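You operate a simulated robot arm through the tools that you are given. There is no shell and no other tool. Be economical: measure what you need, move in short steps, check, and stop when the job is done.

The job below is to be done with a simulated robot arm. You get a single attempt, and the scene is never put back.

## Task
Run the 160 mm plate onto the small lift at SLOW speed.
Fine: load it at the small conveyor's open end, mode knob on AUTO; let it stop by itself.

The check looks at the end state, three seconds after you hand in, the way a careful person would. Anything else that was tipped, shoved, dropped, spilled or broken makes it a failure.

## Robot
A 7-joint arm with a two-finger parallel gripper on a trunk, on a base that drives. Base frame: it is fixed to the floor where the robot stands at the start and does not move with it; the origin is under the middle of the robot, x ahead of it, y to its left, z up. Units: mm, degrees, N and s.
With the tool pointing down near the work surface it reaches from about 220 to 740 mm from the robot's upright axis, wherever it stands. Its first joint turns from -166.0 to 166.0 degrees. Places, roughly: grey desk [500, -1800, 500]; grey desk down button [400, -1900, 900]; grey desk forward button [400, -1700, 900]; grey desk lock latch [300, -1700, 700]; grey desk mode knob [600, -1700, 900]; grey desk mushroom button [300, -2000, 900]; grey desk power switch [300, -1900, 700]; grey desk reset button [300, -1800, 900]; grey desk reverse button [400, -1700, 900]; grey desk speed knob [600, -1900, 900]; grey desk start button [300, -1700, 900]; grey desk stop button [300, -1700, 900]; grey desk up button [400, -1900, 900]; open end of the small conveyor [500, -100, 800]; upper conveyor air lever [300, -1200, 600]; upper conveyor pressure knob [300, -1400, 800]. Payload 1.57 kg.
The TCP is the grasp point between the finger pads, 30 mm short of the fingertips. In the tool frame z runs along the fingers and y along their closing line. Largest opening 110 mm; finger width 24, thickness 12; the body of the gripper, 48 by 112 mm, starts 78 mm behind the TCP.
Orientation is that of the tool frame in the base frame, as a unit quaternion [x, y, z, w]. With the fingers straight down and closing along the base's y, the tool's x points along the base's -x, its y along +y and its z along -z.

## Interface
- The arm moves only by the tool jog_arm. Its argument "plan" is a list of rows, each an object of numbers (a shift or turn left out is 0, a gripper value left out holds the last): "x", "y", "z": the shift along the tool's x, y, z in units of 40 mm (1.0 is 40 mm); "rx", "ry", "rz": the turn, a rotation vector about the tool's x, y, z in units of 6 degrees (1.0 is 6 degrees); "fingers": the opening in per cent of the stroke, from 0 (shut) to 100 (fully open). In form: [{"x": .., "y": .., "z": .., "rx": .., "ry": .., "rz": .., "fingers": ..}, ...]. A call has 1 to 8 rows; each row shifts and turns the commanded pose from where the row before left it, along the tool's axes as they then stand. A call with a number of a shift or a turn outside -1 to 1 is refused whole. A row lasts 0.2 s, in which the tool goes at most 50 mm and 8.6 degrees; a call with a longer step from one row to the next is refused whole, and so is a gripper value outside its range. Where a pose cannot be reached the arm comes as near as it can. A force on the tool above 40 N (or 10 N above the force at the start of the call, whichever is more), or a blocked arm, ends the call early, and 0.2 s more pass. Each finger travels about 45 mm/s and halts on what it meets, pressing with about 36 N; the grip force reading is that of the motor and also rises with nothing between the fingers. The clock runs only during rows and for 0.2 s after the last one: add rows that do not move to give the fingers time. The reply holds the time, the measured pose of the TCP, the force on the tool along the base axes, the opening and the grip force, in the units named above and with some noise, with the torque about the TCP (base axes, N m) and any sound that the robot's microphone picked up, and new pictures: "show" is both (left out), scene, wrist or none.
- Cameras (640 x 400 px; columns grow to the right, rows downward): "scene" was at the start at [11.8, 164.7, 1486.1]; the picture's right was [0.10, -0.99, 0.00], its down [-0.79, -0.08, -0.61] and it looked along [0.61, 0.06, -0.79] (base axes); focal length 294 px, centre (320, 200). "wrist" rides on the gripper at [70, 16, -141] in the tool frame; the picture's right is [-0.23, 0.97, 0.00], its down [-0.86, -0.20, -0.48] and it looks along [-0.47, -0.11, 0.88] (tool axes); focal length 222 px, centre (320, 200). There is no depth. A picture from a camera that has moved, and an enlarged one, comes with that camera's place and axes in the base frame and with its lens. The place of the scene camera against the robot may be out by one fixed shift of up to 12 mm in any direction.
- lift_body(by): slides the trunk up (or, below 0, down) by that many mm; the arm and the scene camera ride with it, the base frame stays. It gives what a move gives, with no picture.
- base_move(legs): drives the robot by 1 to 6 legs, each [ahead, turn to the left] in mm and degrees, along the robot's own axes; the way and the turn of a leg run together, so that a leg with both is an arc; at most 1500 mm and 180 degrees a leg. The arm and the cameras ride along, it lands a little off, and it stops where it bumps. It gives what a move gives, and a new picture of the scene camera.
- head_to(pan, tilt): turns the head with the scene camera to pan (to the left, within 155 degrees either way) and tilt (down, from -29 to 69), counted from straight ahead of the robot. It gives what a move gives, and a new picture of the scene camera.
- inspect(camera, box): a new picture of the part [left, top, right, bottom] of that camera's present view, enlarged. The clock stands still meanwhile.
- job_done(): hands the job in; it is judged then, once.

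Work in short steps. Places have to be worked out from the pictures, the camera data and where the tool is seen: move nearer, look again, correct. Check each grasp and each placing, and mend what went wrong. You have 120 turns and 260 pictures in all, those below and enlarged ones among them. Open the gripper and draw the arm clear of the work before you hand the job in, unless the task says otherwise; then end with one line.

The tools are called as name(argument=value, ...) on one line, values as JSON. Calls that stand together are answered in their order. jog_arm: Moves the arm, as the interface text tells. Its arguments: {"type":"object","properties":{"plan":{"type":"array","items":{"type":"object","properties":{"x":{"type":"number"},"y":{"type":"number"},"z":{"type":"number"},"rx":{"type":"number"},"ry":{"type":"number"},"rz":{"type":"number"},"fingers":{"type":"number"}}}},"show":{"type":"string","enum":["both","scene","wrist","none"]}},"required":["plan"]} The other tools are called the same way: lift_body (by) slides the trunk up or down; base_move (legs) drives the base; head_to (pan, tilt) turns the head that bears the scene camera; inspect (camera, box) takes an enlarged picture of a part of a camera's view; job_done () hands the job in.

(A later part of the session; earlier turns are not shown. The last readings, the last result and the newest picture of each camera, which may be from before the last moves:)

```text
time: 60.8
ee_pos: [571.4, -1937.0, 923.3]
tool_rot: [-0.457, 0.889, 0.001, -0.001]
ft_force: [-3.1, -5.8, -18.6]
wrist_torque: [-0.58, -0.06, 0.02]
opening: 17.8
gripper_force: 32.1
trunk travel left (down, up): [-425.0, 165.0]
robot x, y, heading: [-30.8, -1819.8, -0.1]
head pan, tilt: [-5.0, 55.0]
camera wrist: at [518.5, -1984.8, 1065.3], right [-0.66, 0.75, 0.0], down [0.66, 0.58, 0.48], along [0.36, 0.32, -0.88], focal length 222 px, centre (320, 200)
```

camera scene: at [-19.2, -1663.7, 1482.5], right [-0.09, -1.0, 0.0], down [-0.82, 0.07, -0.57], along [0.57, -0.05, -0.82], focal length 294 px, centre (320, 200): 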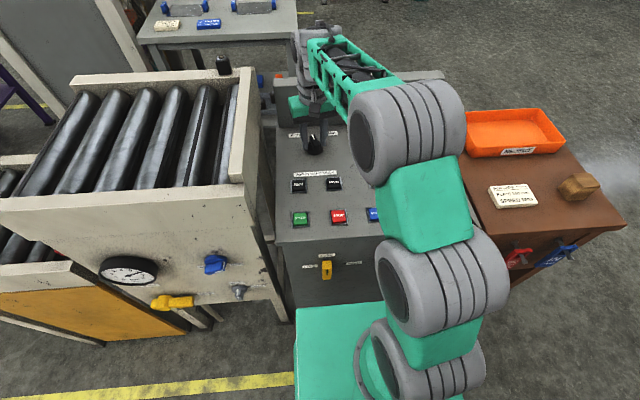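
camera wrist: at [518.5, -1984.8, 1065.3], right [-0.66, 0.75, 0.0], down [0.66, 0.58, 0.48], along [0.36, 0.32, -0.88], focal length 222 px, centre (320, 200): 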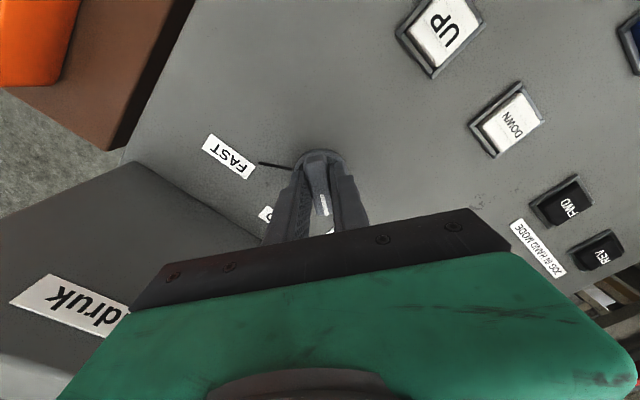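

jog_arm(plan=[{"rz": -0.7}, {}], show="none")

jog_arm(plan=[{"fingers": 55}, {"fingers": 55}, {"fingers": 55}, {"z": -1}, {"z": -1}], show="wrist")

```text
time: 61.4
ee_pos: [570.9, -1937.7, 922.9]
tool_rot: [-0.488, 0.873, 0.001, -0.002]
ft_force: [0.1, -7.9, -20.0]
wrist_torque: [-0.48, -0.14, -0.01]
opening: 18.0
gripper_force: 32.8
trunk travel left (down, up): [-425.0, 165.0]
robot x, y, heading: [-28.9, -1820.2, 0.0]
head pan, tilt: [-5.0, 55.0]
```

```text
time: 62.6
ee_pos: [569.2, -1936.4, 1006.1]
tool_rot: [-0.487, 0.873, 0.0, -0.001]
ft_force: [0.3, 0.1, 0.6]
wrist_torque: [-0.01, -0.02, 0.0]
opening: 60.6
gripper_force: 0.1
trunk travel left (down, up): [-425.0, 165.0]
robot x, y, heading: [-28.3, -1816.6, 0.0]
head pan, tilt: [-5.0, 55.0]
camera wrist: at [520.0, -1986.2, 1147.4], right [-0.71, 0.7, 0.0], down [0.62, 0.62, 0.48], along [0.33, 0.34, -0.88], focal length 222 px, centre (320, 200)
```

wrist: 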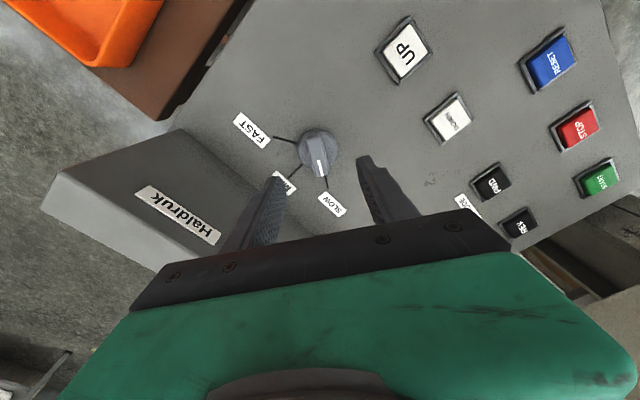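

Speed is at SLOW. Raise and un-twist the tool, then inspect the whole desk.

jog_arm(plan=[{"z": -1, "rz": 1, "x": 0.5, "y": 0.3}, {"z": -1, "rz": 1}, {"z": -1, "rz": 1}, {"z": -0.5, "rz": 1}, {"rz": 1}, {"rz": 1}, {"rz": 1}, {"rz": 1}], show="none")

jog_arm(plan=[{"rz": 1, "x": 0.5}, {"rz": 0.7, "x": 1, "y": 0.5}, {"x": 1, "y": 0.5}, {"x": 1, "y": 0.5}, {"x": 1, "y": 0.5}, {"y": 0.5}], show="scene")

```text
time: 64.4
ee_pos: [550.8, -1947.5, 1143.9]
tool_rot: [-0.09, 0.996, 0.001, -0.001]
ft_force: [0.4, -0.1, -0.4]
wrist_torque: [0.0, -0.01, -0.02]
opening: 60.6
gripper_force: 0.2
trunk travel left (down, up): [-425.0, 165.0]
robot x, y, heading: [-29.2, -1816.4, 0.1]
head pan, tilt: [-5.0, 55.0]
```

```text
time: 65.8
ee_pos: [369.9, -1854.3, 1146.9]
tool_rot: [-0.002, 1.0, -0.001, -0.001]
ft_force: [1.1, 0.3, -0.5]
wrist_torque: [0.0, -0.04, 0.02]
opening: 60.7
gripper_force: 0.1
trunk travel left (down, up): [-425.0, 165.0]
robot x, y, heading: [-27.9, -1816.6, -0.1]
head pan, tilt: [-5.0, 55.0]
camera scene: at [-19.6, -1664.0, 1482.5], right [-0.09, -1.0, 0.0], down [-0.82, 0.07, -0.57], along [0.57, -0.05, -0.82], focal length 294 px, centre (320, 200)
```

scene: 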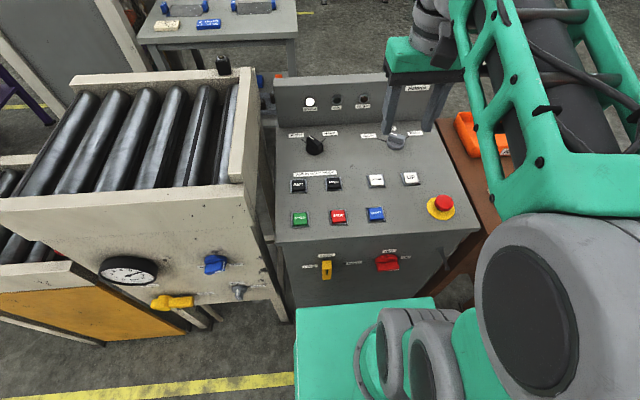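

Now inspect the knobs again and drive back, looking at the lift and tunnel on the way.

inspect(camera="scene", box=[270, 85, 470, 285])

base_move(legs=[[-330, 0], [0, 90], [750, 0]])

head_to(pan=-90, tilt=40)

head_to(pan=-50, tilt=40)

```text
2.00 times, centred on (370, 185) of scene
camera zoom: at [-19.6, -1664.0, 1482.5], right [-0.09, -1.0, 0.0], down [-0.82, 0.07, -0.57], along [0.57, -0.05, -0.82], focal length 587 px, centre (220, 230)
```

zoom: 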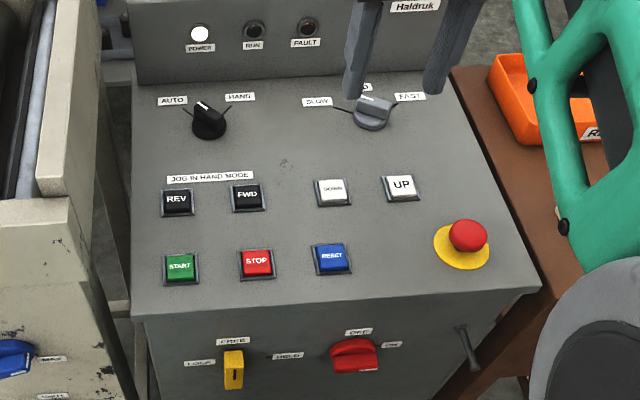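

```text
time: 75.4
ee_pos: [-301.0, -675.7, 1146.2]
tool_rot: [-0.702, 0.712, -0.002, 0.0]
ft_force: [-0.1, -0.6, -0.1]
wrist_torque: [-0.03, 0.01, -0.02]
opening: 60.5
gripper_force: 0.0
trunk travel left (down, up): [-425.0, 165.0]
robot x, y, heading: [-344.6, -1071.5, 88.9]
head pan, tilt: [-5.0, 55.0]
camera scene: at [-496.1, -1053.7, 1482.6], right [0.99, -0.11, 0.0], down [-0.09, -0.81, -0.57], along [0.06, 0.57, -0.82], focal length 294 px, centre (320, 200)
```

scene: 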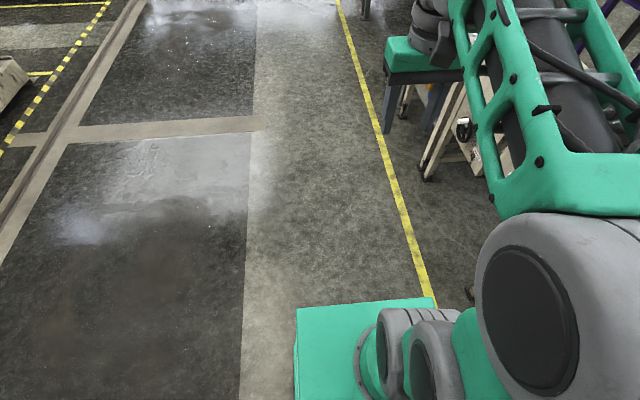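

```text
time: 77.0
ee_pos: [-301.3, -674.4, 1147.4]
tool_rot: [-0.703, 0.711, -0.002, 0.0]
ft_force: [0.6, -0.2, 0.6]
wrist_torque: [0.02, 0.0, 0.0]
opening: 60.5
gripper_force: 0.2
trunk travel left (down, up): [-425.0, 165.0]
robot x, y, heading: [-343.5, -1072.8, 88.9]
head pan, tilt: [-90.0, 40.0]
camera scene: at [-418.7, -1127.0, 1503.2], right [-0.02, -1.0, 0.0], down [-0.64, 0.01, -0.77], along [0.77, -0.01, -0.64], focal length 294 px, centre (320, 200)
```

scene: 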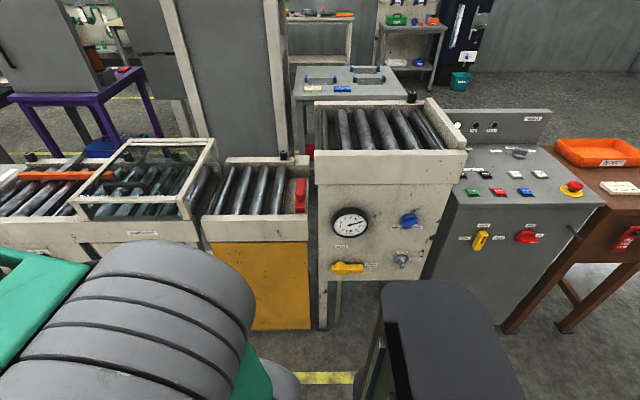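

```text
time: 78.1
ee_pos: [-300.9, -675.3, 1146.7]
tool_rot: [-0.703, 0.711, -0.001, 0.001]
ft_force: [0.6, 0.7, 0.3]
wrist_torque: [0.03, 0.02, 0.03]
opening: 60.3
gripper_force: 0.2
trunk travel left (down, up): [-425.0, 165.0]
robot x, y, heading: [-345.4, -1074.4, 89.0]
head pan, tilt: [-50.0, 40.0]
camera scene: at [-437.5, -1072.1, 1503.2], right [0.63, -0.78, 0.0], down [-0.5, -0.4, -0.77], along [0.6, 0.48, -0.64], focal length 294 px, centre (320, 200)
```

scene: 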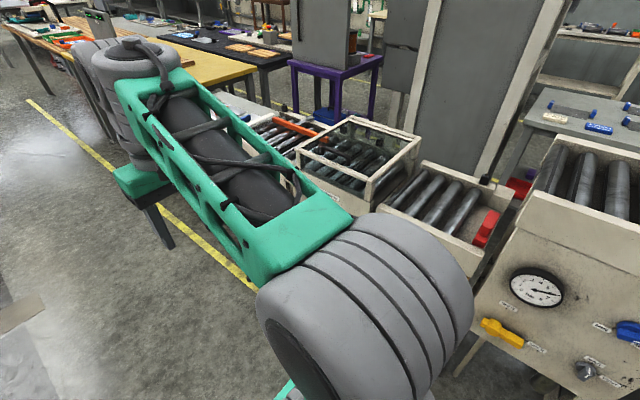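

inspect(camera="scene", box=[230, 90, 530, 260])

base_move(legs=[[600, 0]])

head_to(pan=-90, tilt=45)

```text
2.13 times, centred on (380, 175) of scene
camera zoom: at [-437.5, -1072.1, 1503.2], right [0.63, -0.78, 0.0], down [-0.5, -0.4, -0.77], along [0.6, 0.48, -0.64], focal length 626 px, centre (192, 253)
```

zoom: 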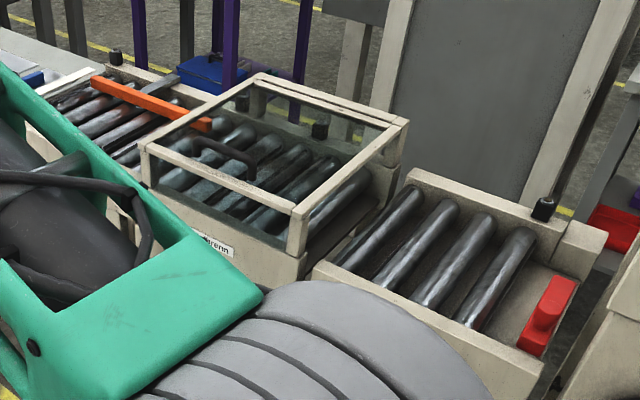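

```text
time: 81.5
ee_pos: [-292.5, -77.0, 1145.9]
tool_rot: [-0.703, 0.711, -0.001, 0.0]
ft_force: [1.5, -0.1, -0.4]
wrist_torque: [0.03, -0.02, -0.02]
opening: 60.5
gripper_force: 0.1
trunk travel left (down, up): [-425.0, 165.0]
robot x, y, heading: [-335.1, -479.6, 88.9]
head pan, tilt: [-50.0, 40.0]
camera scene: at [-427.0, -472.7, 1503.2], right [0.63, -0.78, 0.0], down [-0.5, -0.4, -0.77], along [0.59, 0.48, -0.64], focal length 294 px, centre (320, 200)
```

scene: 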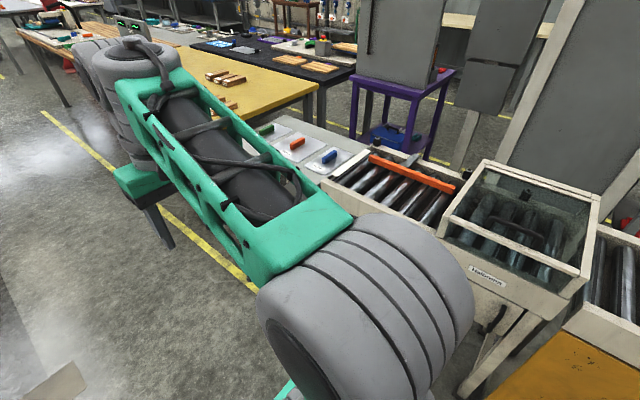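

```text
time: 82.5
ee_pos: [-290.1, -76.5, 1147.0]
tool_rot: [-0.704, 0.711, 0.0, 0.0]
ft_force: [0.6, 0.3, -0.2]
wrist_torque: [0.01, -0.02, -0.03]
opening: 60.5
gripper_force: 0.0
trunk travel left (down, up): [-425.0, 165.0]
robot x, y, heading: [-335.0, -473.6, 89.1]
head pan, tilt: [-90.0, 45.0]
camera scene: at [-411.7, -527.6, 1496.0], right [-0.02, -1.0, 0.0], down [-0.71, 0.01, -0.71], along [0.71, -0.01, -0.71], focal length 294 px, centre (320, 200)
```

scene: 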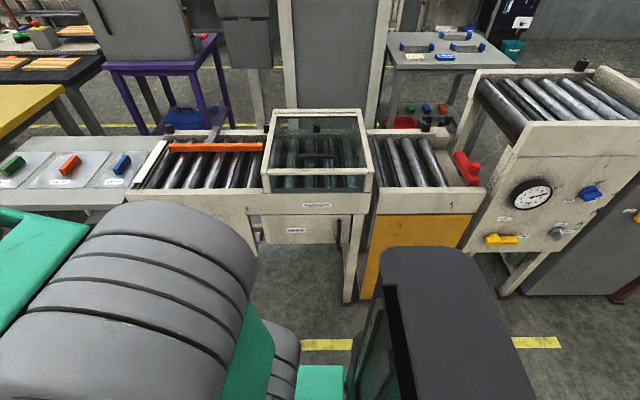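

inspect(camera="scene", box=[0, 100, 300, 220])

inspect(camera="scene", box=[240, 90, 520, 250])

```text
2.13 times, centred on (150, 160) of scene
camera zoom: at [-411.7, -527.6, 1496.0], right [-0.02, -1.0, 0.0], down [-0.71, 0.01, -0.71], along [0.71, -0.01, -0.71], focal length 626 px, centre (683, 285)
```

zoom: 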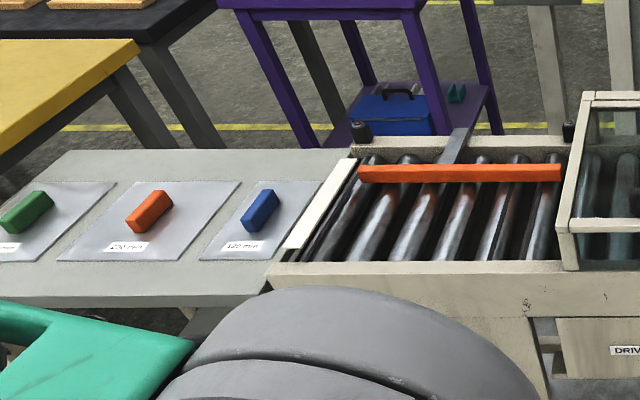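

```text
2.29 times, centred on (380, 170) of scene
camera zoom: at [-411.7, -527.6, 1496.0], right [-0.02, -1.0, 0.0], down [-0.71, 0.01, -0.71], along [0.71, -0.01, -0.71], focal length 671 px, centre (183, 269)
```

zoom: 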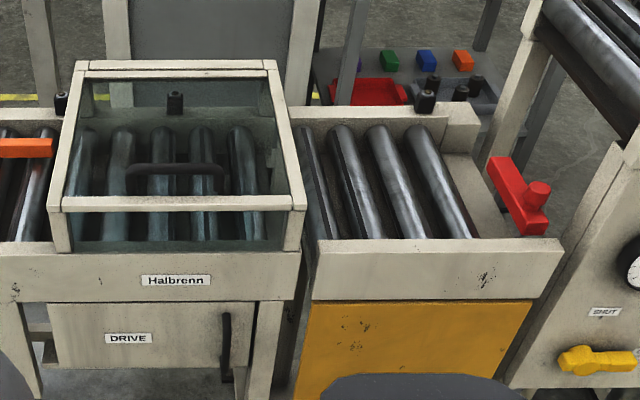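

The orange bar is a side guide, so lane width matters. I drive to a spot between plate and open end (about x −20, y 200), facing +x.

base_move(legs=[[675, 0], [0, -89], [315, 0]])

head_to(pan=-30, tilt=50)

```text
time: 91.7
ee_pos: [397.3, 177.7, 1146.7]
tool_rot: [-0.013, 1.0, -0.001, -0.002]
ft_force: [0.9, 1.1, -1.1]
wrist_torque: [-0.05, 0.02, 0.0]
opening: 60.5
gripper_force: 0.1
trunk travel left (down, up): [-425.0, 165.0]
robot x, y, heading: [-4.9, 206.4, 1.2]
head pan, tilt: [-90.0, 45.0]
camera scene: at [-67.0, 283.2, 1496.0], right [-1.0, -0.02, 0.0], down [-0.01, 0.71, -0.71], along [0.01, -0.71, -0.71], focal length 294 px, centre (320, 200)
```

scene: 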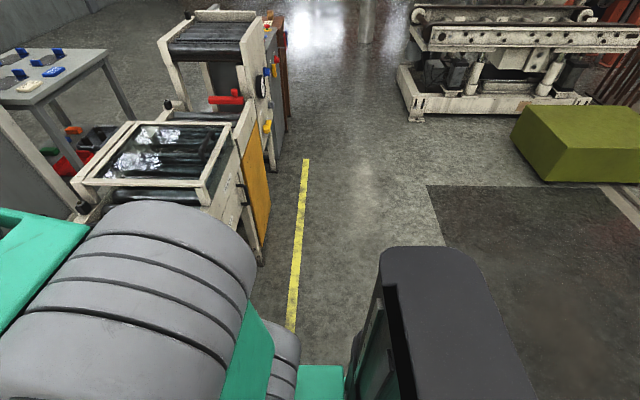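

```text
time: 93.0
ee_pos: [395.5, 177.3, 1146.7]
tool_rot: [-0.013, 1.0, 0.0, -0.002]
ft_force: [0.8, 0.1, 0.7]
wrist_torque: [-0.02, 0.03, 0.04]
opening: 60.3
gripper_force: 0.0
trunk travel left (down, up): [-425.0, 165.0]
robot x, y, heading: [-1.6, 206.9, 1.2]
head pan, tilt: [-30.0, 50.0]
camera scene: at [-1.3, 327.2, 1489.1], right [-0.48, -0.88, 0.0], down [-0.67, 0.37, -0.64], along [0.56, -0.31, -0.77], focal length 294 px, centre (320, 200)
```

scene: 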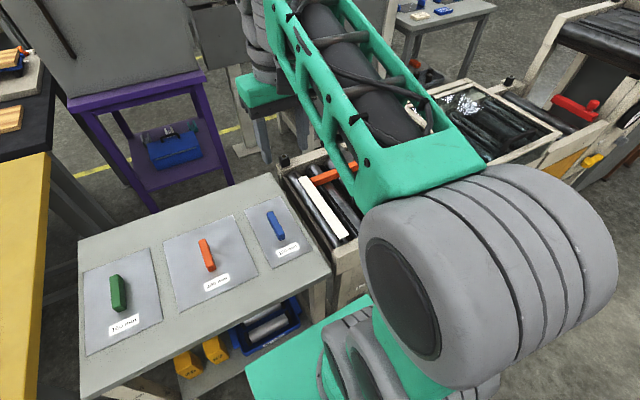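

Move the wrist camera over the open end to measure the lane.

jog_arm(plan=[{"y": -1}, {"y": -1}, {"y": -1}, {"y": -1}, {"y": -1}, {"y": -1}, {"y": -0.5}], show="wrist")

```text
time: 94.6
ee_pos: [403.1, -85.2, 1147.3]
tool_rot: [-0.013, 1.0, 0.0, -0.002]
ft_force: [0.1, -0.4, 0.0]
wrist_torque: [0.01, -0.04, 0.01]
opening: 60.6
gripper_force: 0.1
trunk travel left (down, up): [-425.0, 165.0]
robot x, y, heading: [-5.8, 204.5, 1.0]
head pan, tilt: [-30.0, 50.0]
camera wrist: at [334.3, -69.3, 1288.6], right [0.2, 0.98, 0.0], down [0.86, -0.18, 0.48], along [0.47, -0.1, -0.88], focal length 222 px, centre (320, 200)
```

wrist: 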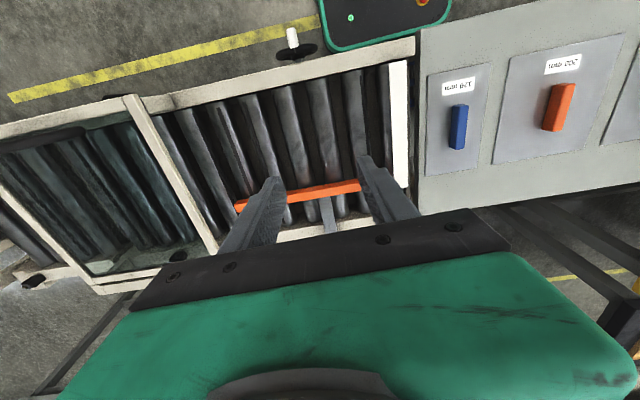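

inspect(camera="wrist", box=[220, 0, 440, 150])

inspect(camera="wrist", box=[140, 130, 420, 270])

```text
2.67 times, centred on (330, 75) of wrist
camera zoom: at [334.3, -69.3, 1288.6], right [0.2, 0.98, 0.0], down [0.86, -0.18, 0.48], along [0.47, -0.1, -0.88], focal length 592 px, centre (293, 533)
```

zoom: 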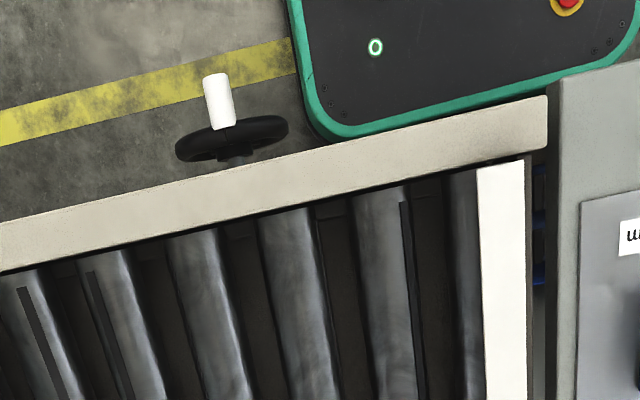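

```text
2.29 times, centred on (280, 200) of wrist
camera zoom: at [334.3, -69.3, 1288.6], right [0.2, 0.98, 0.0], down [0.86, -0.18, 0.48], along [0.47, -0.1, -0.88], focal length 508 px, centre (411, 200)
```

zoom: 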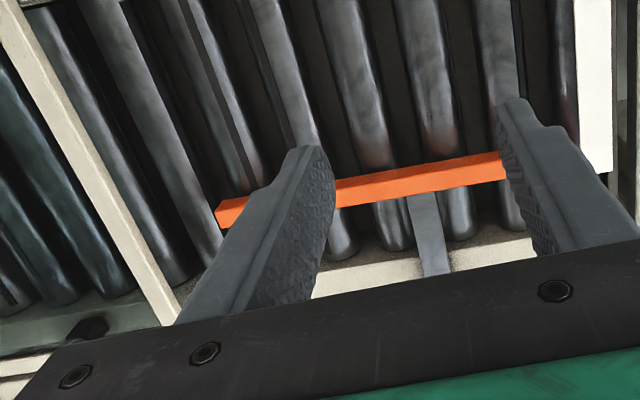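

There's a handwheel on the front rail (likely guide width). I back off to look for a scale.

base_move(legs=[[-450, 0]])

head_to(pan=-35, tilt=40)

```text
time: 97.3
ee_pos: [-42.0, -92.5, 1146.0]
tool_rot: [-0.01, 1.0, 0.0, -0.002]
ft_force: [-0.4, 0.1, -0.6]
wrist_torque: [0.0, -0.01, 0.0]
opening: 60.4
gripper_force: 0.1
trunk travel left (down, up): [-425.0, 165.0]
robot x, y, heading: [-442.4, 197.8, 0.6]
head pan, tilt: [-30.0, 50.0]
camera scene: at [-443.9, 319.8, 1489.1], right [-0.49, -0.87, 0.0], down [-0.67, 0.37, -0.64], along [0.56, -0.31, -0.77], focal length 294 px, centre (320, 200)
```

scene: 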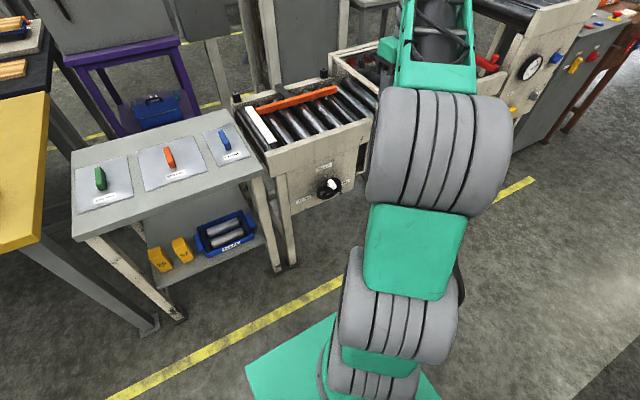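

```text
time: 98.0
ee_pos: [-41.8, -93.4, 1146.4]
tool_rot: [-0.009, 1.0, -0.001, -0.002]
ft_force: [-0.2, 0.6, 0.6]
wrist_torque: [0.03, 0.0, -0.02]
opening: 60.5
gripper_force: 0.1
trunk travel left (down, up): [-425.0, 165.0]
robot x, y, heading: [-442.9, 198.0, 0.6]
head pan, tilt: [-35.0, 40.0]
camera scene: at [-440.8, 309.6, 1503.2], right [-0.56, -0.83, 0.0], down [-0.53, 0.36, -0.77], along [0.63, -0.43, -0.64], focal length 294 px, centre (320, 200)
```

scene: 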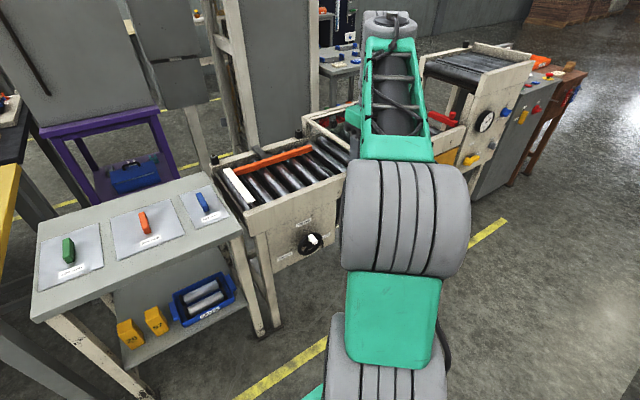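

inspect(camera="scene", box=[255, 195, 345, 275])

inspect(camera="scene", box=[200, 130, 350, 225])

inspect(camera="scene", box=[420, 30, 600, 180])

```text
5.00 times, centred on (300, 235) of scene
camera zoom: at [-440.8, 309.6, 1503.2], right [-0.56, -0.83, 0.0], down [-0.53, 0.36, -0.77], along [0.63, -0.43, -0.64], focal length 1468 px, centre (420, 25)
```

zoom: 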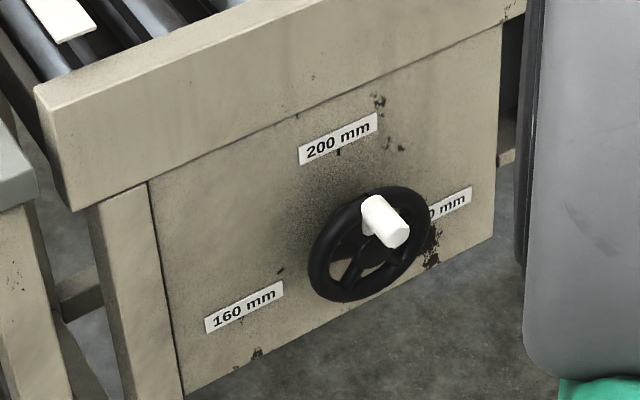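

```text
4.21 times, centred on (275, 178) of scene
camera zoom: at [-440.8, 309.6, 1503.2], right [-0.56, -0.83, 0.0], down [-0.53, 0.36, -0.77], along [0.63, -0.43, -0.64], focal length 1236 px, centre (510, 295)
```

zoom: 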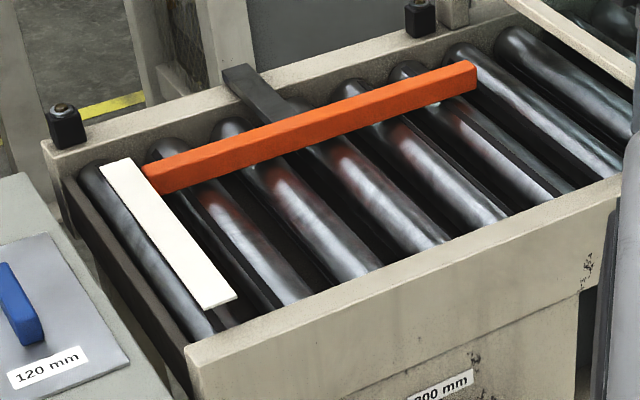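

```text
2.67 times, centred on (510, 105) of scene
camera zoom: at [-440.8, 309.6, 1503.2], right [-0.56, -0.83, 0.0], down [-0.53, 0.36, -0.77], along [0.63, -0.43, -0.64], focal length 783 px, centre (-187, 453)
```

zoom: 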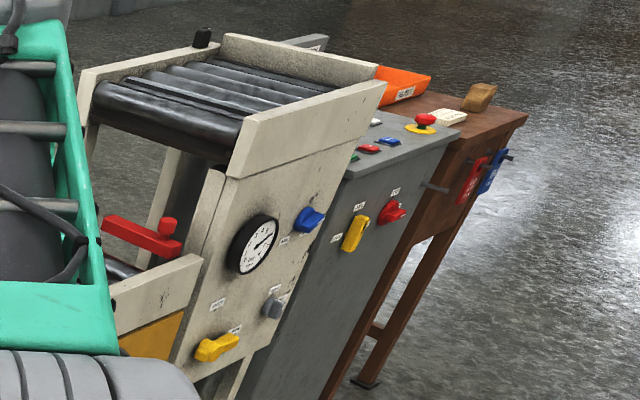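

The handwheel sets lane width (160 / 200 / … mm) and currently isn't on 160. I'll drive in front of it and look properly.

base_move(legs=[[0, -90], [320, 0], [0, 90]])

jog_arm(plan=[{"y": -1}, {"y": -1}, {"y": -1}, {"y": -1}, {"fingers": 100}], show="none")

head_to(pan=-15, tilt=50)

```text
time: 107.9
ee_pos: [-49.9, -425.1, 1146.9]
tool_rot: [0.0, 1.0, -0.001, -0.002]
ft_force: [0.5, 0.1, -0.8]
wrist_torque: [-0.05, 0.0, -0.02]
opening: 60.5
gripper_force: 0.1
trunk travel left (down, up): [-425.0, 165.0]
robot x, y, heading: [-450.7, -123.0, -0.3]
head pan, tilt: [-35.0, 40.0]
camera scene: at [-441.2, -14.7, 1503.2], right [-0.58, -0.82, 0.0], down [-0.52, 0.37, -0.77], along [0.62, -0.44, -0.64], focal length 294 px, centre (320, 200)
```

scene: 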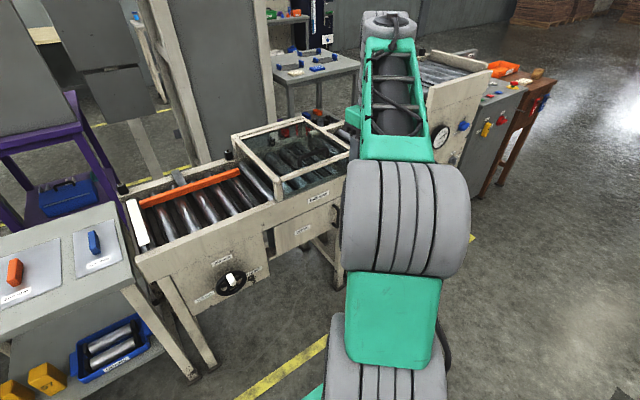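

```text
time: 109.1
ee_pos: [-50.0, -584.8, 1146.7]
tool_rot: [0.0, 1.0, 0.0, -0.002]
ft_force: [-0.4, 0.3, -0.2]
wrist_torque: [0.04, 0.05, -0.02]
opening: 94.6
gripper_force: 0.1
trunk travel left (down, up): [-425.0, 165.0]
robot x, y, heading: [-449.2, -125.3, -0.4]
head pan, tilt: [-35.0, 40.0]
```

```text
time: 109.9
ee_pos: [-50.5, -585.4, 1145.4]
tool_rot: [0.001, 1.0, -0.001, -0.002]
ft_force: [0.5, 0.5, -1.0]
wrist_torque: [0.01, 0.02, -0.03]
opening: 109.9
gripper_force: 0.0
trunk travel left (down, up): [-425.0, 165.0]
robot x, y, heading: [-451.4, -126.3, -0.1]
head pan, tilt: [-15.0, 50.0]
camera scene: at [-436.3, 14.0, 1489.1], right [-0.27, -0.96, 0.0], down [-0.74, 0.2, -0.64], along [0.62, -0.17, -0.77], focal length 294 px, centre (320, 200)
```

scene: 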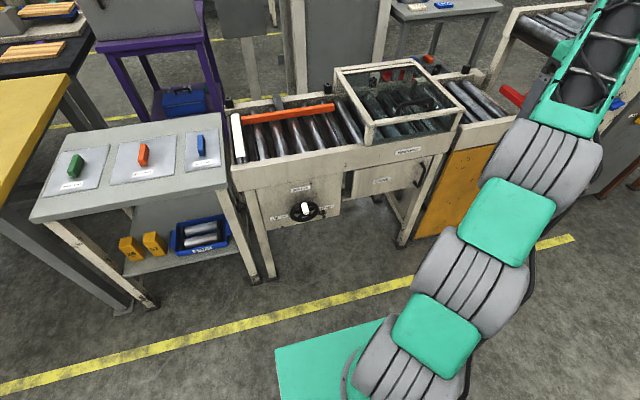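

Lower the trunk 300 mm (camera drops too), then zoom on the wheel.

lift_body(by=-300)

head_to(pan=-10, tilt=40)

```text
time: 112.9
ee_pos: [-50.8, -585.2, 845.3]
tool_rot: [0.0, 1.0, -0.001, -0.002]
ft_force: [0.6, 0.0, -0.7]
wrist_torque: [0.0, 0.0, 0.01]
opening: 110.2
gripper_force: 0.0
trunk travel left (down, up): [-125.0, 465.0]
robot x, y, heading: [-447.7, -122.9, -0.6]
head pan, tilt: [-15.0, 50.0]
```

```text
time: 113.6
ee_pos: [-49.9, -585.9, 845.7]
tool_rot: [0.0, 1.0, 0.0, -0.002]
ft_force: [-0.8, -0.4, -0.7]
wrist_torque: [0.02, 0.0, -0.02]
opening: 110.0
gripper_force: 0.1
trunk travel left (down, up): [-125.0, 465.0]
robot x, y, heading: [-451.0, -126.2, -0.5]
head pan, tilt: [-10.0, 40.0]
camera scene: at [-426.9, 19.1, 1203.2], right [-0.18, -0.98, 0.0], down [-0.63, 0.12, -0.77], along [0.75, -0.14, -0.64], focal length 294 px, centre (320, 200)
```

scene: 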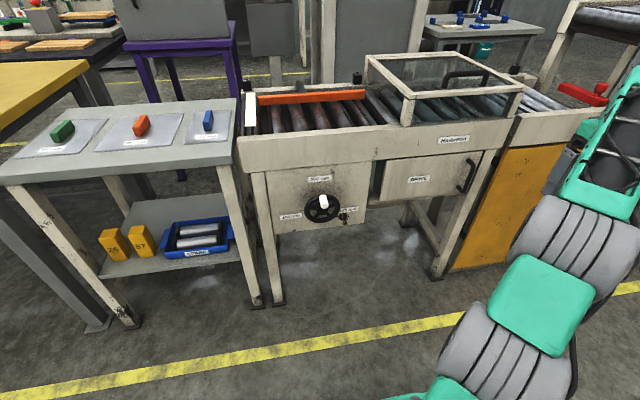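

inspect(camera="scene", box=[260, 160, 390, 240])

inspect(camera="scene", box=[235, 75, 375, 165])

```text
4.92 times, centred on (325, 200) of scene
camera zoom: at [-426.9, 19.1, 1203.2], right [-0.18, -0.98, 0.0], down [-0.63, 0.12, -0.77], along [0.75, -0.14, -0.64], focal length 1446 px, centre (295, 200)
```

zoom: 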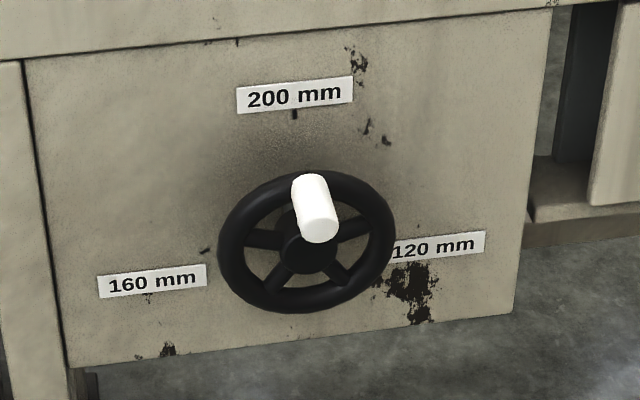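

```text
4.44 times, centred on (305, 120) of scene
camera zoom: at [-426.9, 19.1, 1203.2], right [-0.18, -0.98, 0.0], down [-0.63, 0.12, -0.77], along [0.75, -0.14, -0.64], focal length 1305 px, centre (387, 556)
```

zoom: 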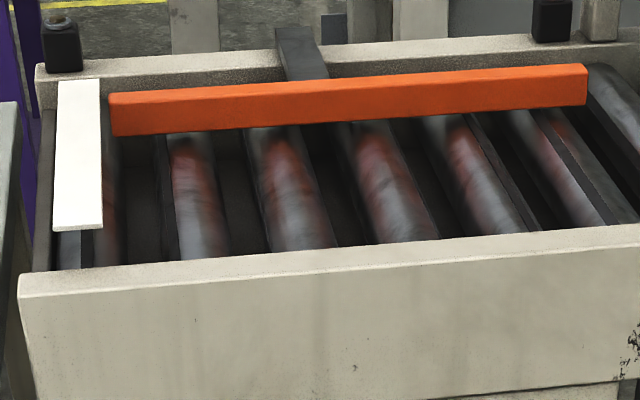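

Wheel: centre ≈(254,−116,585), white crank handle at top (200), tip ≈(216,−115,630), radius ≈45. I need it turned counter-clockwise to 160. First bring the arm forward and point the tool horizontally.

jog_arm(plan=[{"x": -0.6, "y": 1}, {"x": -0.6, "y": 1}, {"x": -0.6, "y": 1}, {"x": -0.6, "y": 1}, {"x": -0.6, "y": 1}, {"x": -0.6, "y": 1}, {"x": -0.6, "y": 1, "fingers": 60}, {"fingers": 60}], show="none")

jog_arm(plan=[{"ry": -1}, {"ry": -1}, {"ry": -1}, {"ry": -1}, {"ry": -1}, {"ry": -1}, {"ry": -1}, {"ry": -1}], show="scene")

```text
time: 115.4
ee_pos: [117.1, -305.5, 843.9]
tool_rot: [0.0, 1.0, 0.0, -0.001]
ft_force: [0.5, 0.2, -0.4]
wrist_torque: [0.01, -0.02, 0.01]
opening: 66.0
gripper_force: 0.1
trunk travel left (down, up): [-125.0, 465.0]
robot x, y, heading: [-447.8, -123.9, -0.3]
head pan, tilt: [-10.0, 40.0]
```

```text
time: 117.2
ee_pos: [161.9, -335.1, 983.6]
tool_rot: [-0.001, 0.927, 0.001, 0.375]
ft_force: [0.3, 0.3, 0.4]
wrist_torque: [-0.02, 0.01, -0.04]
opening: 66.0
gripper_force: 0.1
out of reach, approached as far as the arm can: row 5, 6, 7, 8
trunk travel left (down, up): [-125.0, 465.0]
robot x, y, heading: [-447.6, -125.3, -0.3]
head pan, tilt: [-10.0, 40.0]
camera scene: at [-427.1, 19.4, 1203.2], right [-0.18, -0.98, 0.0], down [-0.63, 0.12, -0.77], along [0.75, -0.14, -0.64], focal length 294 px, centre (320, 200)
```

scene: 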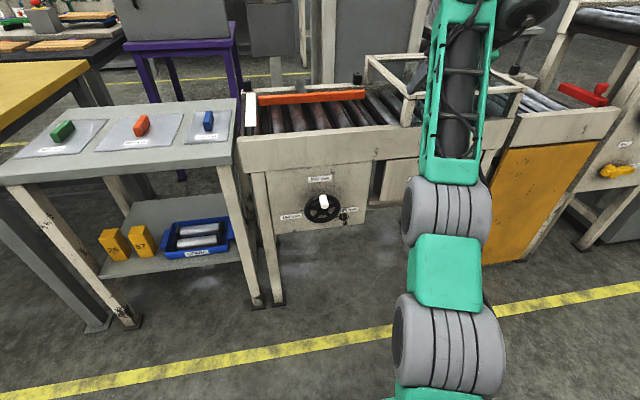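

The wrist is too close to the body for a level tool; I back the robot 200 mm and retry.

base_move(legs=[[-200, 0]])

jog_arm(plan=[{"z": 1}, {"z": 1}, {"z": 1}, {"z": 0.5, "x": 0.5}, {"x": 0.5}], show="scene")

```text
time: 118.8
ee_pos: [-37.2, -332.2, 984.0]
tool_rot: [-0.001, 0.928, 0.001, 0.373]
ft_force: [0.3, -0.4, 0.0]
wrist_torque: [-0.01, 0.0, -0.01]
opening: 66.0
gripper_force: 0.0
trunk travel left (down, up): [-125.0, 465.0]
robot x, y, heading: [-648.2, -120.0, -0.3]
head pan, tilt: [-10.0, 40.0]
camera scene: at [-625.9, 20.3, 1203.3], right [-0.18, -0.98, 0.0], down [-0.63, 0.11, -0.77], along [0.75, -0.14, -0.64], focal length 294 px, centre (320, 200)
```

scene: 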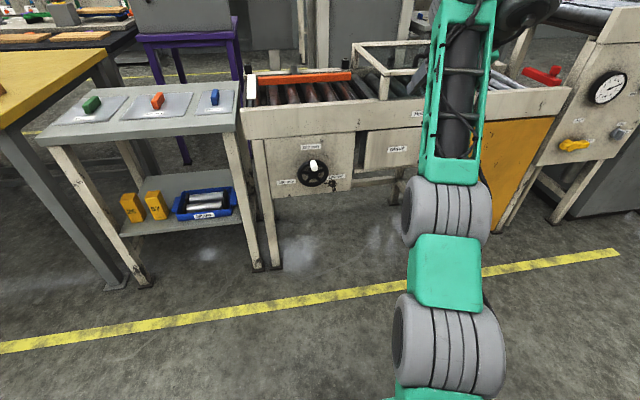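

```text
time: 120.0
ee_pos: [9.3, -338.7, 920.1]
tool_rot: [-0.002, 0.927, 0.002, 0.375]
ft_force: [-0.5, -1.1, 0.4]
wrist_torque: [0.01, -0.02, 0.04]
opening: 66.1
gripper_force: 0.0
out of reach, approached as far as the arm can: row 2, 3, 4, 5
trunk travel left (down, up): [-125.0, 465.0]
robot x, y, heading: [-648.2, -123.1, -0.1]
head pan, tilt: [-10.0, 40.0]
camera scene: at [-626.0, 20.3, 1203.3], right [-0.18, -0.98, 0.0], down [-0.63, 0.11, -0.77], along [0.75, -0.14, -0.64], focal length 294 px, centre (320, 200)
```

scene: 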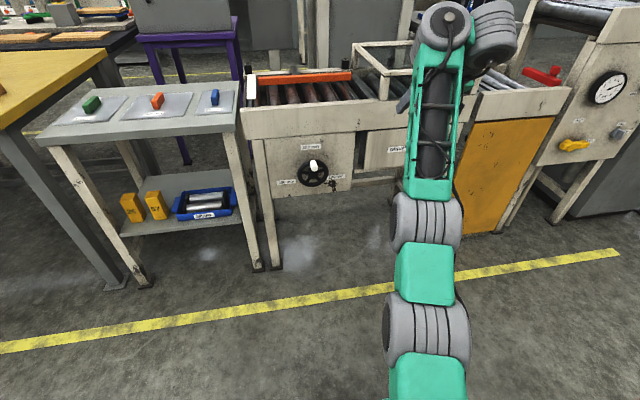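

The tilt leads the arm into a limit at this low trunk height. I undo the tilt, raise the trunk, and try with the arm reaching down/forward.

jog_arm(plan=[{"ry": 1}, {"ry": 1}, {"ry": 1}, {"ry": 1}, {"ry": 1}, {"ry": 1}, {"ry": 1}, {"ry": 1}], show="none")

lift_body(by=250)

```text
time: 121.6
ee_pos: [-47.1, -334.1, 880.3]
tool_rot: [-0.006, 0.999, -0.004, 0.049]
ft_force: [21.0, -9.5, -26.9]
wrist_torque: [0.5, 0.23, 0.3]
opening: 66.0
gripper_force: 0.0
out of reach, approached as far as the arm can: row 3, 4, 5, 6, 7
trunk travel left (down, up): [-125.0, 465.0]
robot x, y, heading: [-646.7, -125.0, -0.2]
head pan, tilt: [-10.0, 40.0]
stopped in row 7: the force on the tool passed its limit (the readings are from after the stop); the commanded pose is now the measured one
```

```text
time: 122.0
ee_pos: [-46.0, -334.4, 885.5]
tool_rot: [-0.008, 0.999, -0.004, 0.049]
ft_force: [11.0, -5.5, -14.6]
wrist_torque: [0.31, 0.1, 0.16]
opening: 66.0
gripper_force: 0.1
trunk travel left (down, up): [-131.0, 459.0]
robot x, y, heading: [-644.3, -125.1, -0.1]
head pan, tilt: [-10.0, 40.0]
stopped: the force on the tool passed its limit (the readings are from after the stop); the commanded pose is now the measured one
```

The tool reports a contact force; look before moving on.

jog_arm(plan=[{"fingers": 60}], show="both")

head_to(pan=-40, tilt=30)

```text
time: 122.4
ee_pos: [-46.9, -334.0, 885.4]
tool_rot: [-0.007, 0.999, -0.004, 0.049]
ft_force: [14.0, -8.4, -20.5]
wrist_torque: [0.42, -0.03, 0.32]
opening: 66.3
gripper_force: 0.1
trunk travel left (down, up): [-131.0, 459.0]
robot x, y, heading: [-646.7, -121.4, -0.1]
head pan, tilt: [-10.0, 40.0]
camera scene: at [-625.9, 20.3, 1209.4], right [-0.18, -0.98, 0.0], down [-0.63, 0.11, -0.77], along [0.75, -0.14, -0.64], focal length 294 px, centre (320, 200)
camera wrist: at [-128.9, -318.3, 1018.9], right [0.21, 0.98, 0.01], down [0.81, -0.18, 0.56], along [0.55, -0.11, -0.83], focal length 222 px, centre (320, 200)
```

scene: 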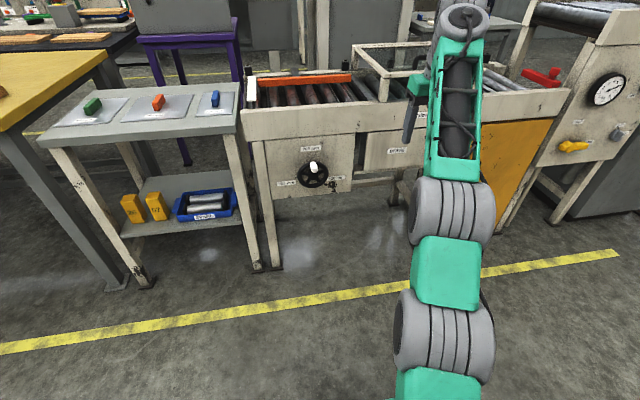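
wrist: 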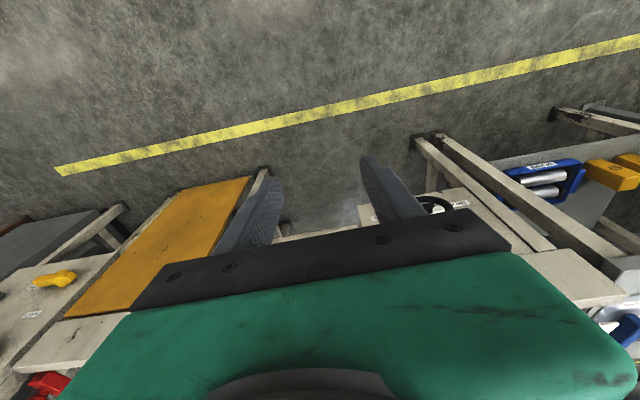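

```text
time: 123.4
ee_pos: [-46.3, -335.0, 883.6]
tool_rot: [-0.007, 0.999, -0.004, 0.048]
ft_force: [17.7, -10.2, -27.7]
wrist_torque: [0.59, -0.18, 0.45]
opening: 65.9
gripper_force: 0.1
trunk travel left (down, up): [-131.0, 459.0]
robot x, y, heading: [-648.7, -123.4, -0.4]
head pan, tilt: [-40.0, 30.0]
camera scene: at [-640.5, -22.9, 1224.7], right [-0.65, -0.76, 0.0], down [-0.38, 0.32, -0.87], along [0.66, -0.56, -0.5], focal length 294 px, centre (320, 200)
```

scene: 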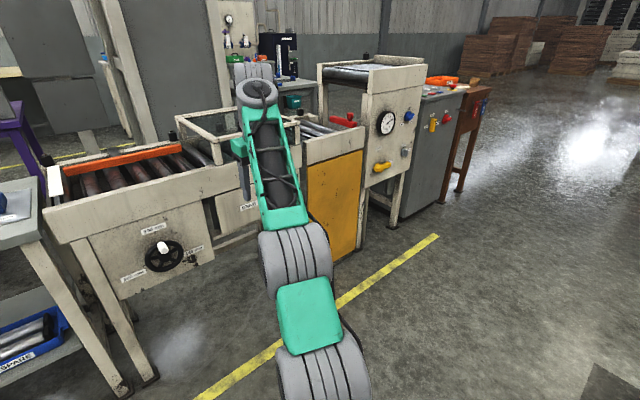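

Gripper is folded against its own forearm. I move it forward and up, away from it.

jog_arm(plan=[{"x": -0.5, "z": -0.3}, {"x": -1, "z": -0.5}, {"x": -1, "z": -0.5}, {"x": -1, "z": -0.5}], show="none")

lift_body(by=290)

```text
time: 123.6
ee_pos: [-44.7, -334.4, 886.0]
tool_rot: [-0.008, 0.999, -0.005, 0.052]
ft_force: [12.7, -6.8, -16.4]
wrist_torque: [0.34, 0.13, 0.22]
opening: 65.8
gripper_force: 0.1
out of reach, approached as far as the arm can: row 1
trunk travel left (down, up): [-131.0, 459.0]
robot x, y, heading: [-647.7, -122.4, -0.2]
head pan, tilt: [-40.0, 30.0]
stopped in row 1: the force on the tool passed its limit (the readings are from after the stop); the commanded pose is now the measured one
```

```text
time: 125.3
ee_pos: [-44.3, -333.4, 1056.5]
tool_rot: [-0.008, 0.999, -0.005, 0.052]
ft_force: [10.6, -4.6, -14.0]
wrist_torque: [0.29, 0.17, 0.17]
opening: 66.1
gripper_force: 0.2
trunk travel left (down, up): [-301.0, 289.0]
robot x, y, heading: [-645.8, -126.9, -0.4]
head pan, tilt: [-40.0, 30.0]
stopped: the force on the tool passed its limit (the readings are from after the stop); the commanded pose is now the measured one
```

jog_arm(plan=[{"y": 0.3}, {"y": 0.7}, {"y": 1}, {"y": 1}], show="scene")

```text
time: 126.3
ee_pos: [-45.6, -214.0, 1056.6]
tool_rot: [-0.008, 0.999, -0.004, 0.052]
ft_force: [0.7, -0.2, 0.7]
wrist_torque: [0.0, -0.04, 0.02]
opening: 65.9
gripper_force: 0.0
trunk travel left (down, up): [-301.0, 289.0]
robot x, y, heading: [-648.2, -122.9, -0.1]
head pan, tilt: [-40.0, 30.0]
camera scene: at [-640.6, -23.1, 1394.7], right [-0.65, -0.76, 0.0], down [-0.38, 0.32, -0.87], along [0.66, -0.56, -0.5], focal length 294 px, centre (320, 200)
```

scene: 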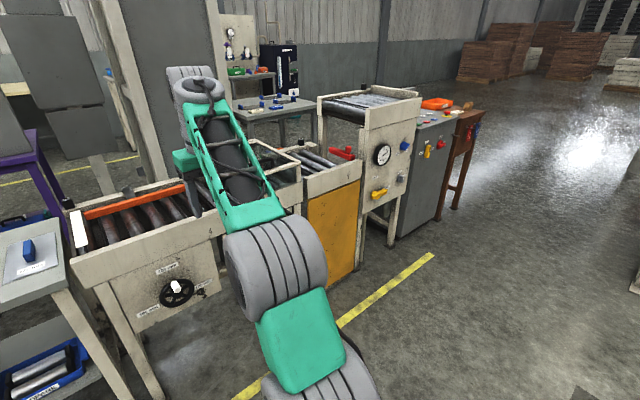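

Free now. Move to the centerline and lower, then tilt gradually.

jog_arm(plan=[{"y": 1, "z": 0.5}, {"y": 1, "z": 0.5}, {"z": 1}, {"z": 1}, {"z": 1}, {"z": 1}, {"z": 1}], show="none")

jog_arm(plan=[{"ry": -1}, {"ry": -1}, {"ry": -1}, {"ry": -1}, {"ry": -1}], show="scene")

```text
time: 127.9
ee_pos: [-13.9, -136.4, 833.5]
tool_rot: [-0.007, 0.999, -0.004, 0.05]
ft_force: [-1.0, -0.9, 0.8]
wrist_torque: [0.02, -0.09, 0.03]
opening: 65.8
gripper_force: 0.2
out of reach, approached as far as the arm can: row 6, 7
trunk travel left (down, up): [-301.0, 289.0]
robot x, y, heading: [-649.8, -124.5, -0.2]
head pan, tilt: [-40.0, 30.0]
```

```text
time: 129.1
ee_pos: [93.1, -140.7, 923.6]
tool_rot: [-0.008, 0.967, -0.004, 0.256]
ft_force: [-0.1, -0.6, -0.5]
wrist_torque: [0.04, 0.03, -0.03]
opening: 65.6
gripper_force: 0.0
out of reach, approached as far as the arm can: row 1, 2, 3, 4, 5
trunk travel left (down, up): [-301.0, 289.0]
robot x, y, heading: [-647.0, -128.2, -0.1]
head pan, tilt: [-40.0, 30.0]
camera scene: at [-640.4, -23.0, 1394.7], right [-0.65, -0.76, 0.0], down [-0.38, 0.32, -0.87], along [0.66, -0.56, -0.5], focal length 294 px, centre (320, 200)
```

scene: 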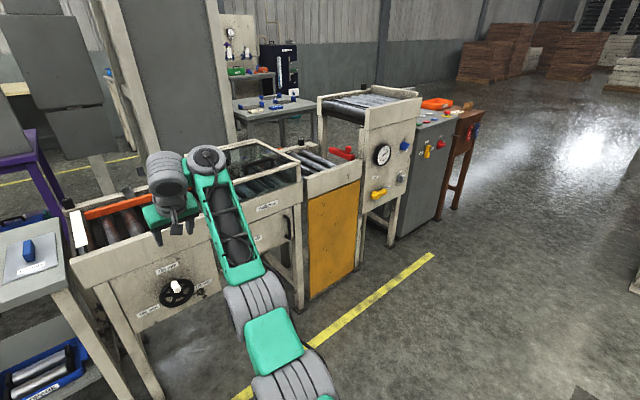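

A level tool is awkward for this arm; a tool-down grasp across the handle works too (fingers pass in front of the wheel). Un-tilt and check.

jog_arm(plan=[{"ry": 1, "z": -0.5}, {"ry": 1, "z": -0.5}, {"ry": 1, "z": -0.5}, {"ry": 1, "z": -0.5}, {"ry": 1}, {"ry": 0.95}], show="scene")

```text
time: 130.3
ee_pos: [38.9, -138.6, 969.4]
tool_rot: [-0.005, 0.999, -0.015, 0.039]
ft_force: [15.0, 1.7, -17.4]
wrist_torque: [-0.38, 0.74, -0.25]
opening: 66.1
gripper_force: 0.1
out of reach, approached as far as the arm can: row 3, 4, 5
trunk travel left (down, up): [-301.0, 289.0]
robot x, y, heading: [-643.6, -124.1, -0.2]
head pan, tilt: [-40.0, 30.0]
stopped in row 5: the force on the tool passed its limit (the readings are from after the stop); the commanded pose is now the measured one
camera scene: at [-641.7, -23.0, 1394.8], right [-0.65, -0.76, 0.0], down [-0.38, 0.32, -0.87], along [0.66, -0.56, -0.5], focal length 294 px, centre (320, 200)
```

scene: 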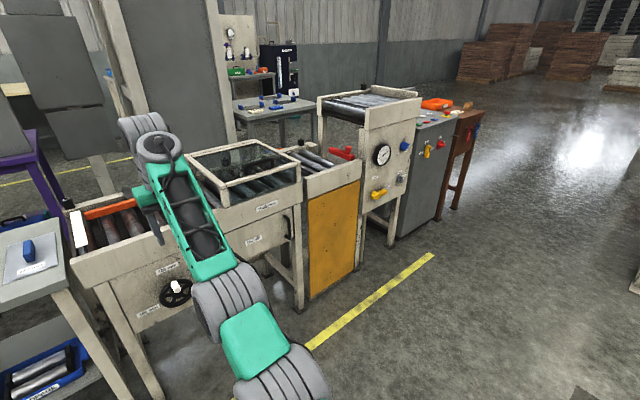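

jog_arm(plan=[{"y": 0.5, "z": -0.5}, {"y": 1, "z": -0.5}, {"y": 1, "z": -0.3}, {"y": 1}, {"y": 1}, {"y": 1}, {"y": 1}], show="scene")

```text
time: 131.9
ee_pos: [-18.4, 109.0, 986.1]
tool_rot: [-0.005, 0.999, -0.014, 0.036]
ft_force: [0.1, -0.5, 0.4]
wrist_torque: [0.05, 0.03, -0.01]
opening: 66.0
gripper_force: 0.1
out of reach, approached as far as the arm can: row 1, 2, 3, 5, 6, 7
trunk travel left (down, up): [-301.0, 289.0]
robot x, y, heading: [-647.2, -125.1, -0.3]
head pan, tilt: [-40.0, 30.0]
camera scene: at [-640.3, -23.3, 1394.7], right [-0.65, -0.76, 0.0], down [-0.38, 0.32, -0.87], along [0.66, -0.56, -0.5], focal length 294 px, centre (320, 200)
```

scene: 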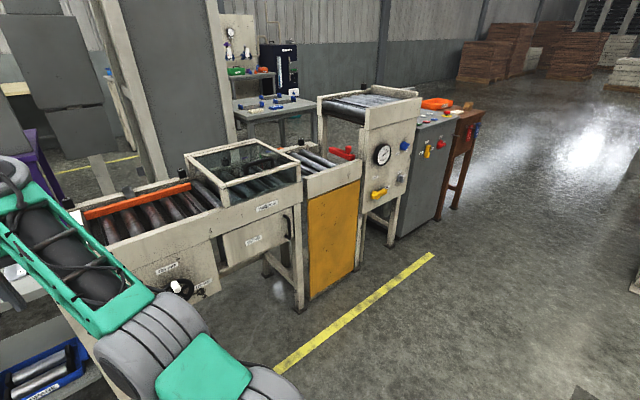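

jog_arm(plan=[{"x": 1}, {"x": 1}, {"x": 1}, {"x": 1}, {"x": 1}, {"x": 1}], show="none")

head_to(pan=10, tilt=50)

```text
time: 133.3
ee_pos: [-259.8, 106.6, 967.4]
tool_rot: [-0.005, 0.999, -0.016, 0.037]
ft_force: [0.7, 0.2, -0.7]
wrist_torque: [-0.03, 0.07, 0.0]
opening: 66.1
gripper_force: 0.0
trunk travel left (down, up): [-301.0, 289.0]
robot x, y, heading: [-649.8, -124.6, -0.4]
head pan, tilt: [-40.0, 30.0]
```

```text
time: 134.5
ee_pos: [-259.0, 105.7, 968.9]
tool_rot: [-0.005, 0.999, -0.016, 0.037]
ft_force: [0.0, 1.1, -0.3]
wrist_torque: [-0.02, 0.0, 0.0]
opening: 65.7
gripper_force: 0.0
trunk travel left (down, up): [-301.0, 289.0]
robot x, y, heading: [-648.0, -122.9, -0.3]
head pan, tilt: [10.0, 50.0]
camera scene: at [-634.0, 48.6, 1365.2], right [0.17, -0.99, 0.0], down [-0.75, -0.13, -0.64], along [0.63, 0.11, -0.77], focal length 294 px, centre (320, 200)
```

scene: 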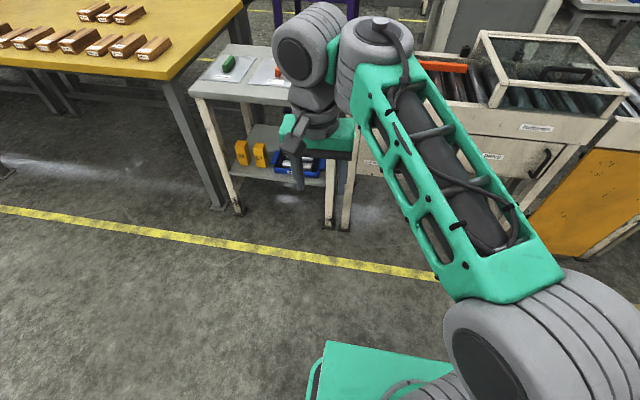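

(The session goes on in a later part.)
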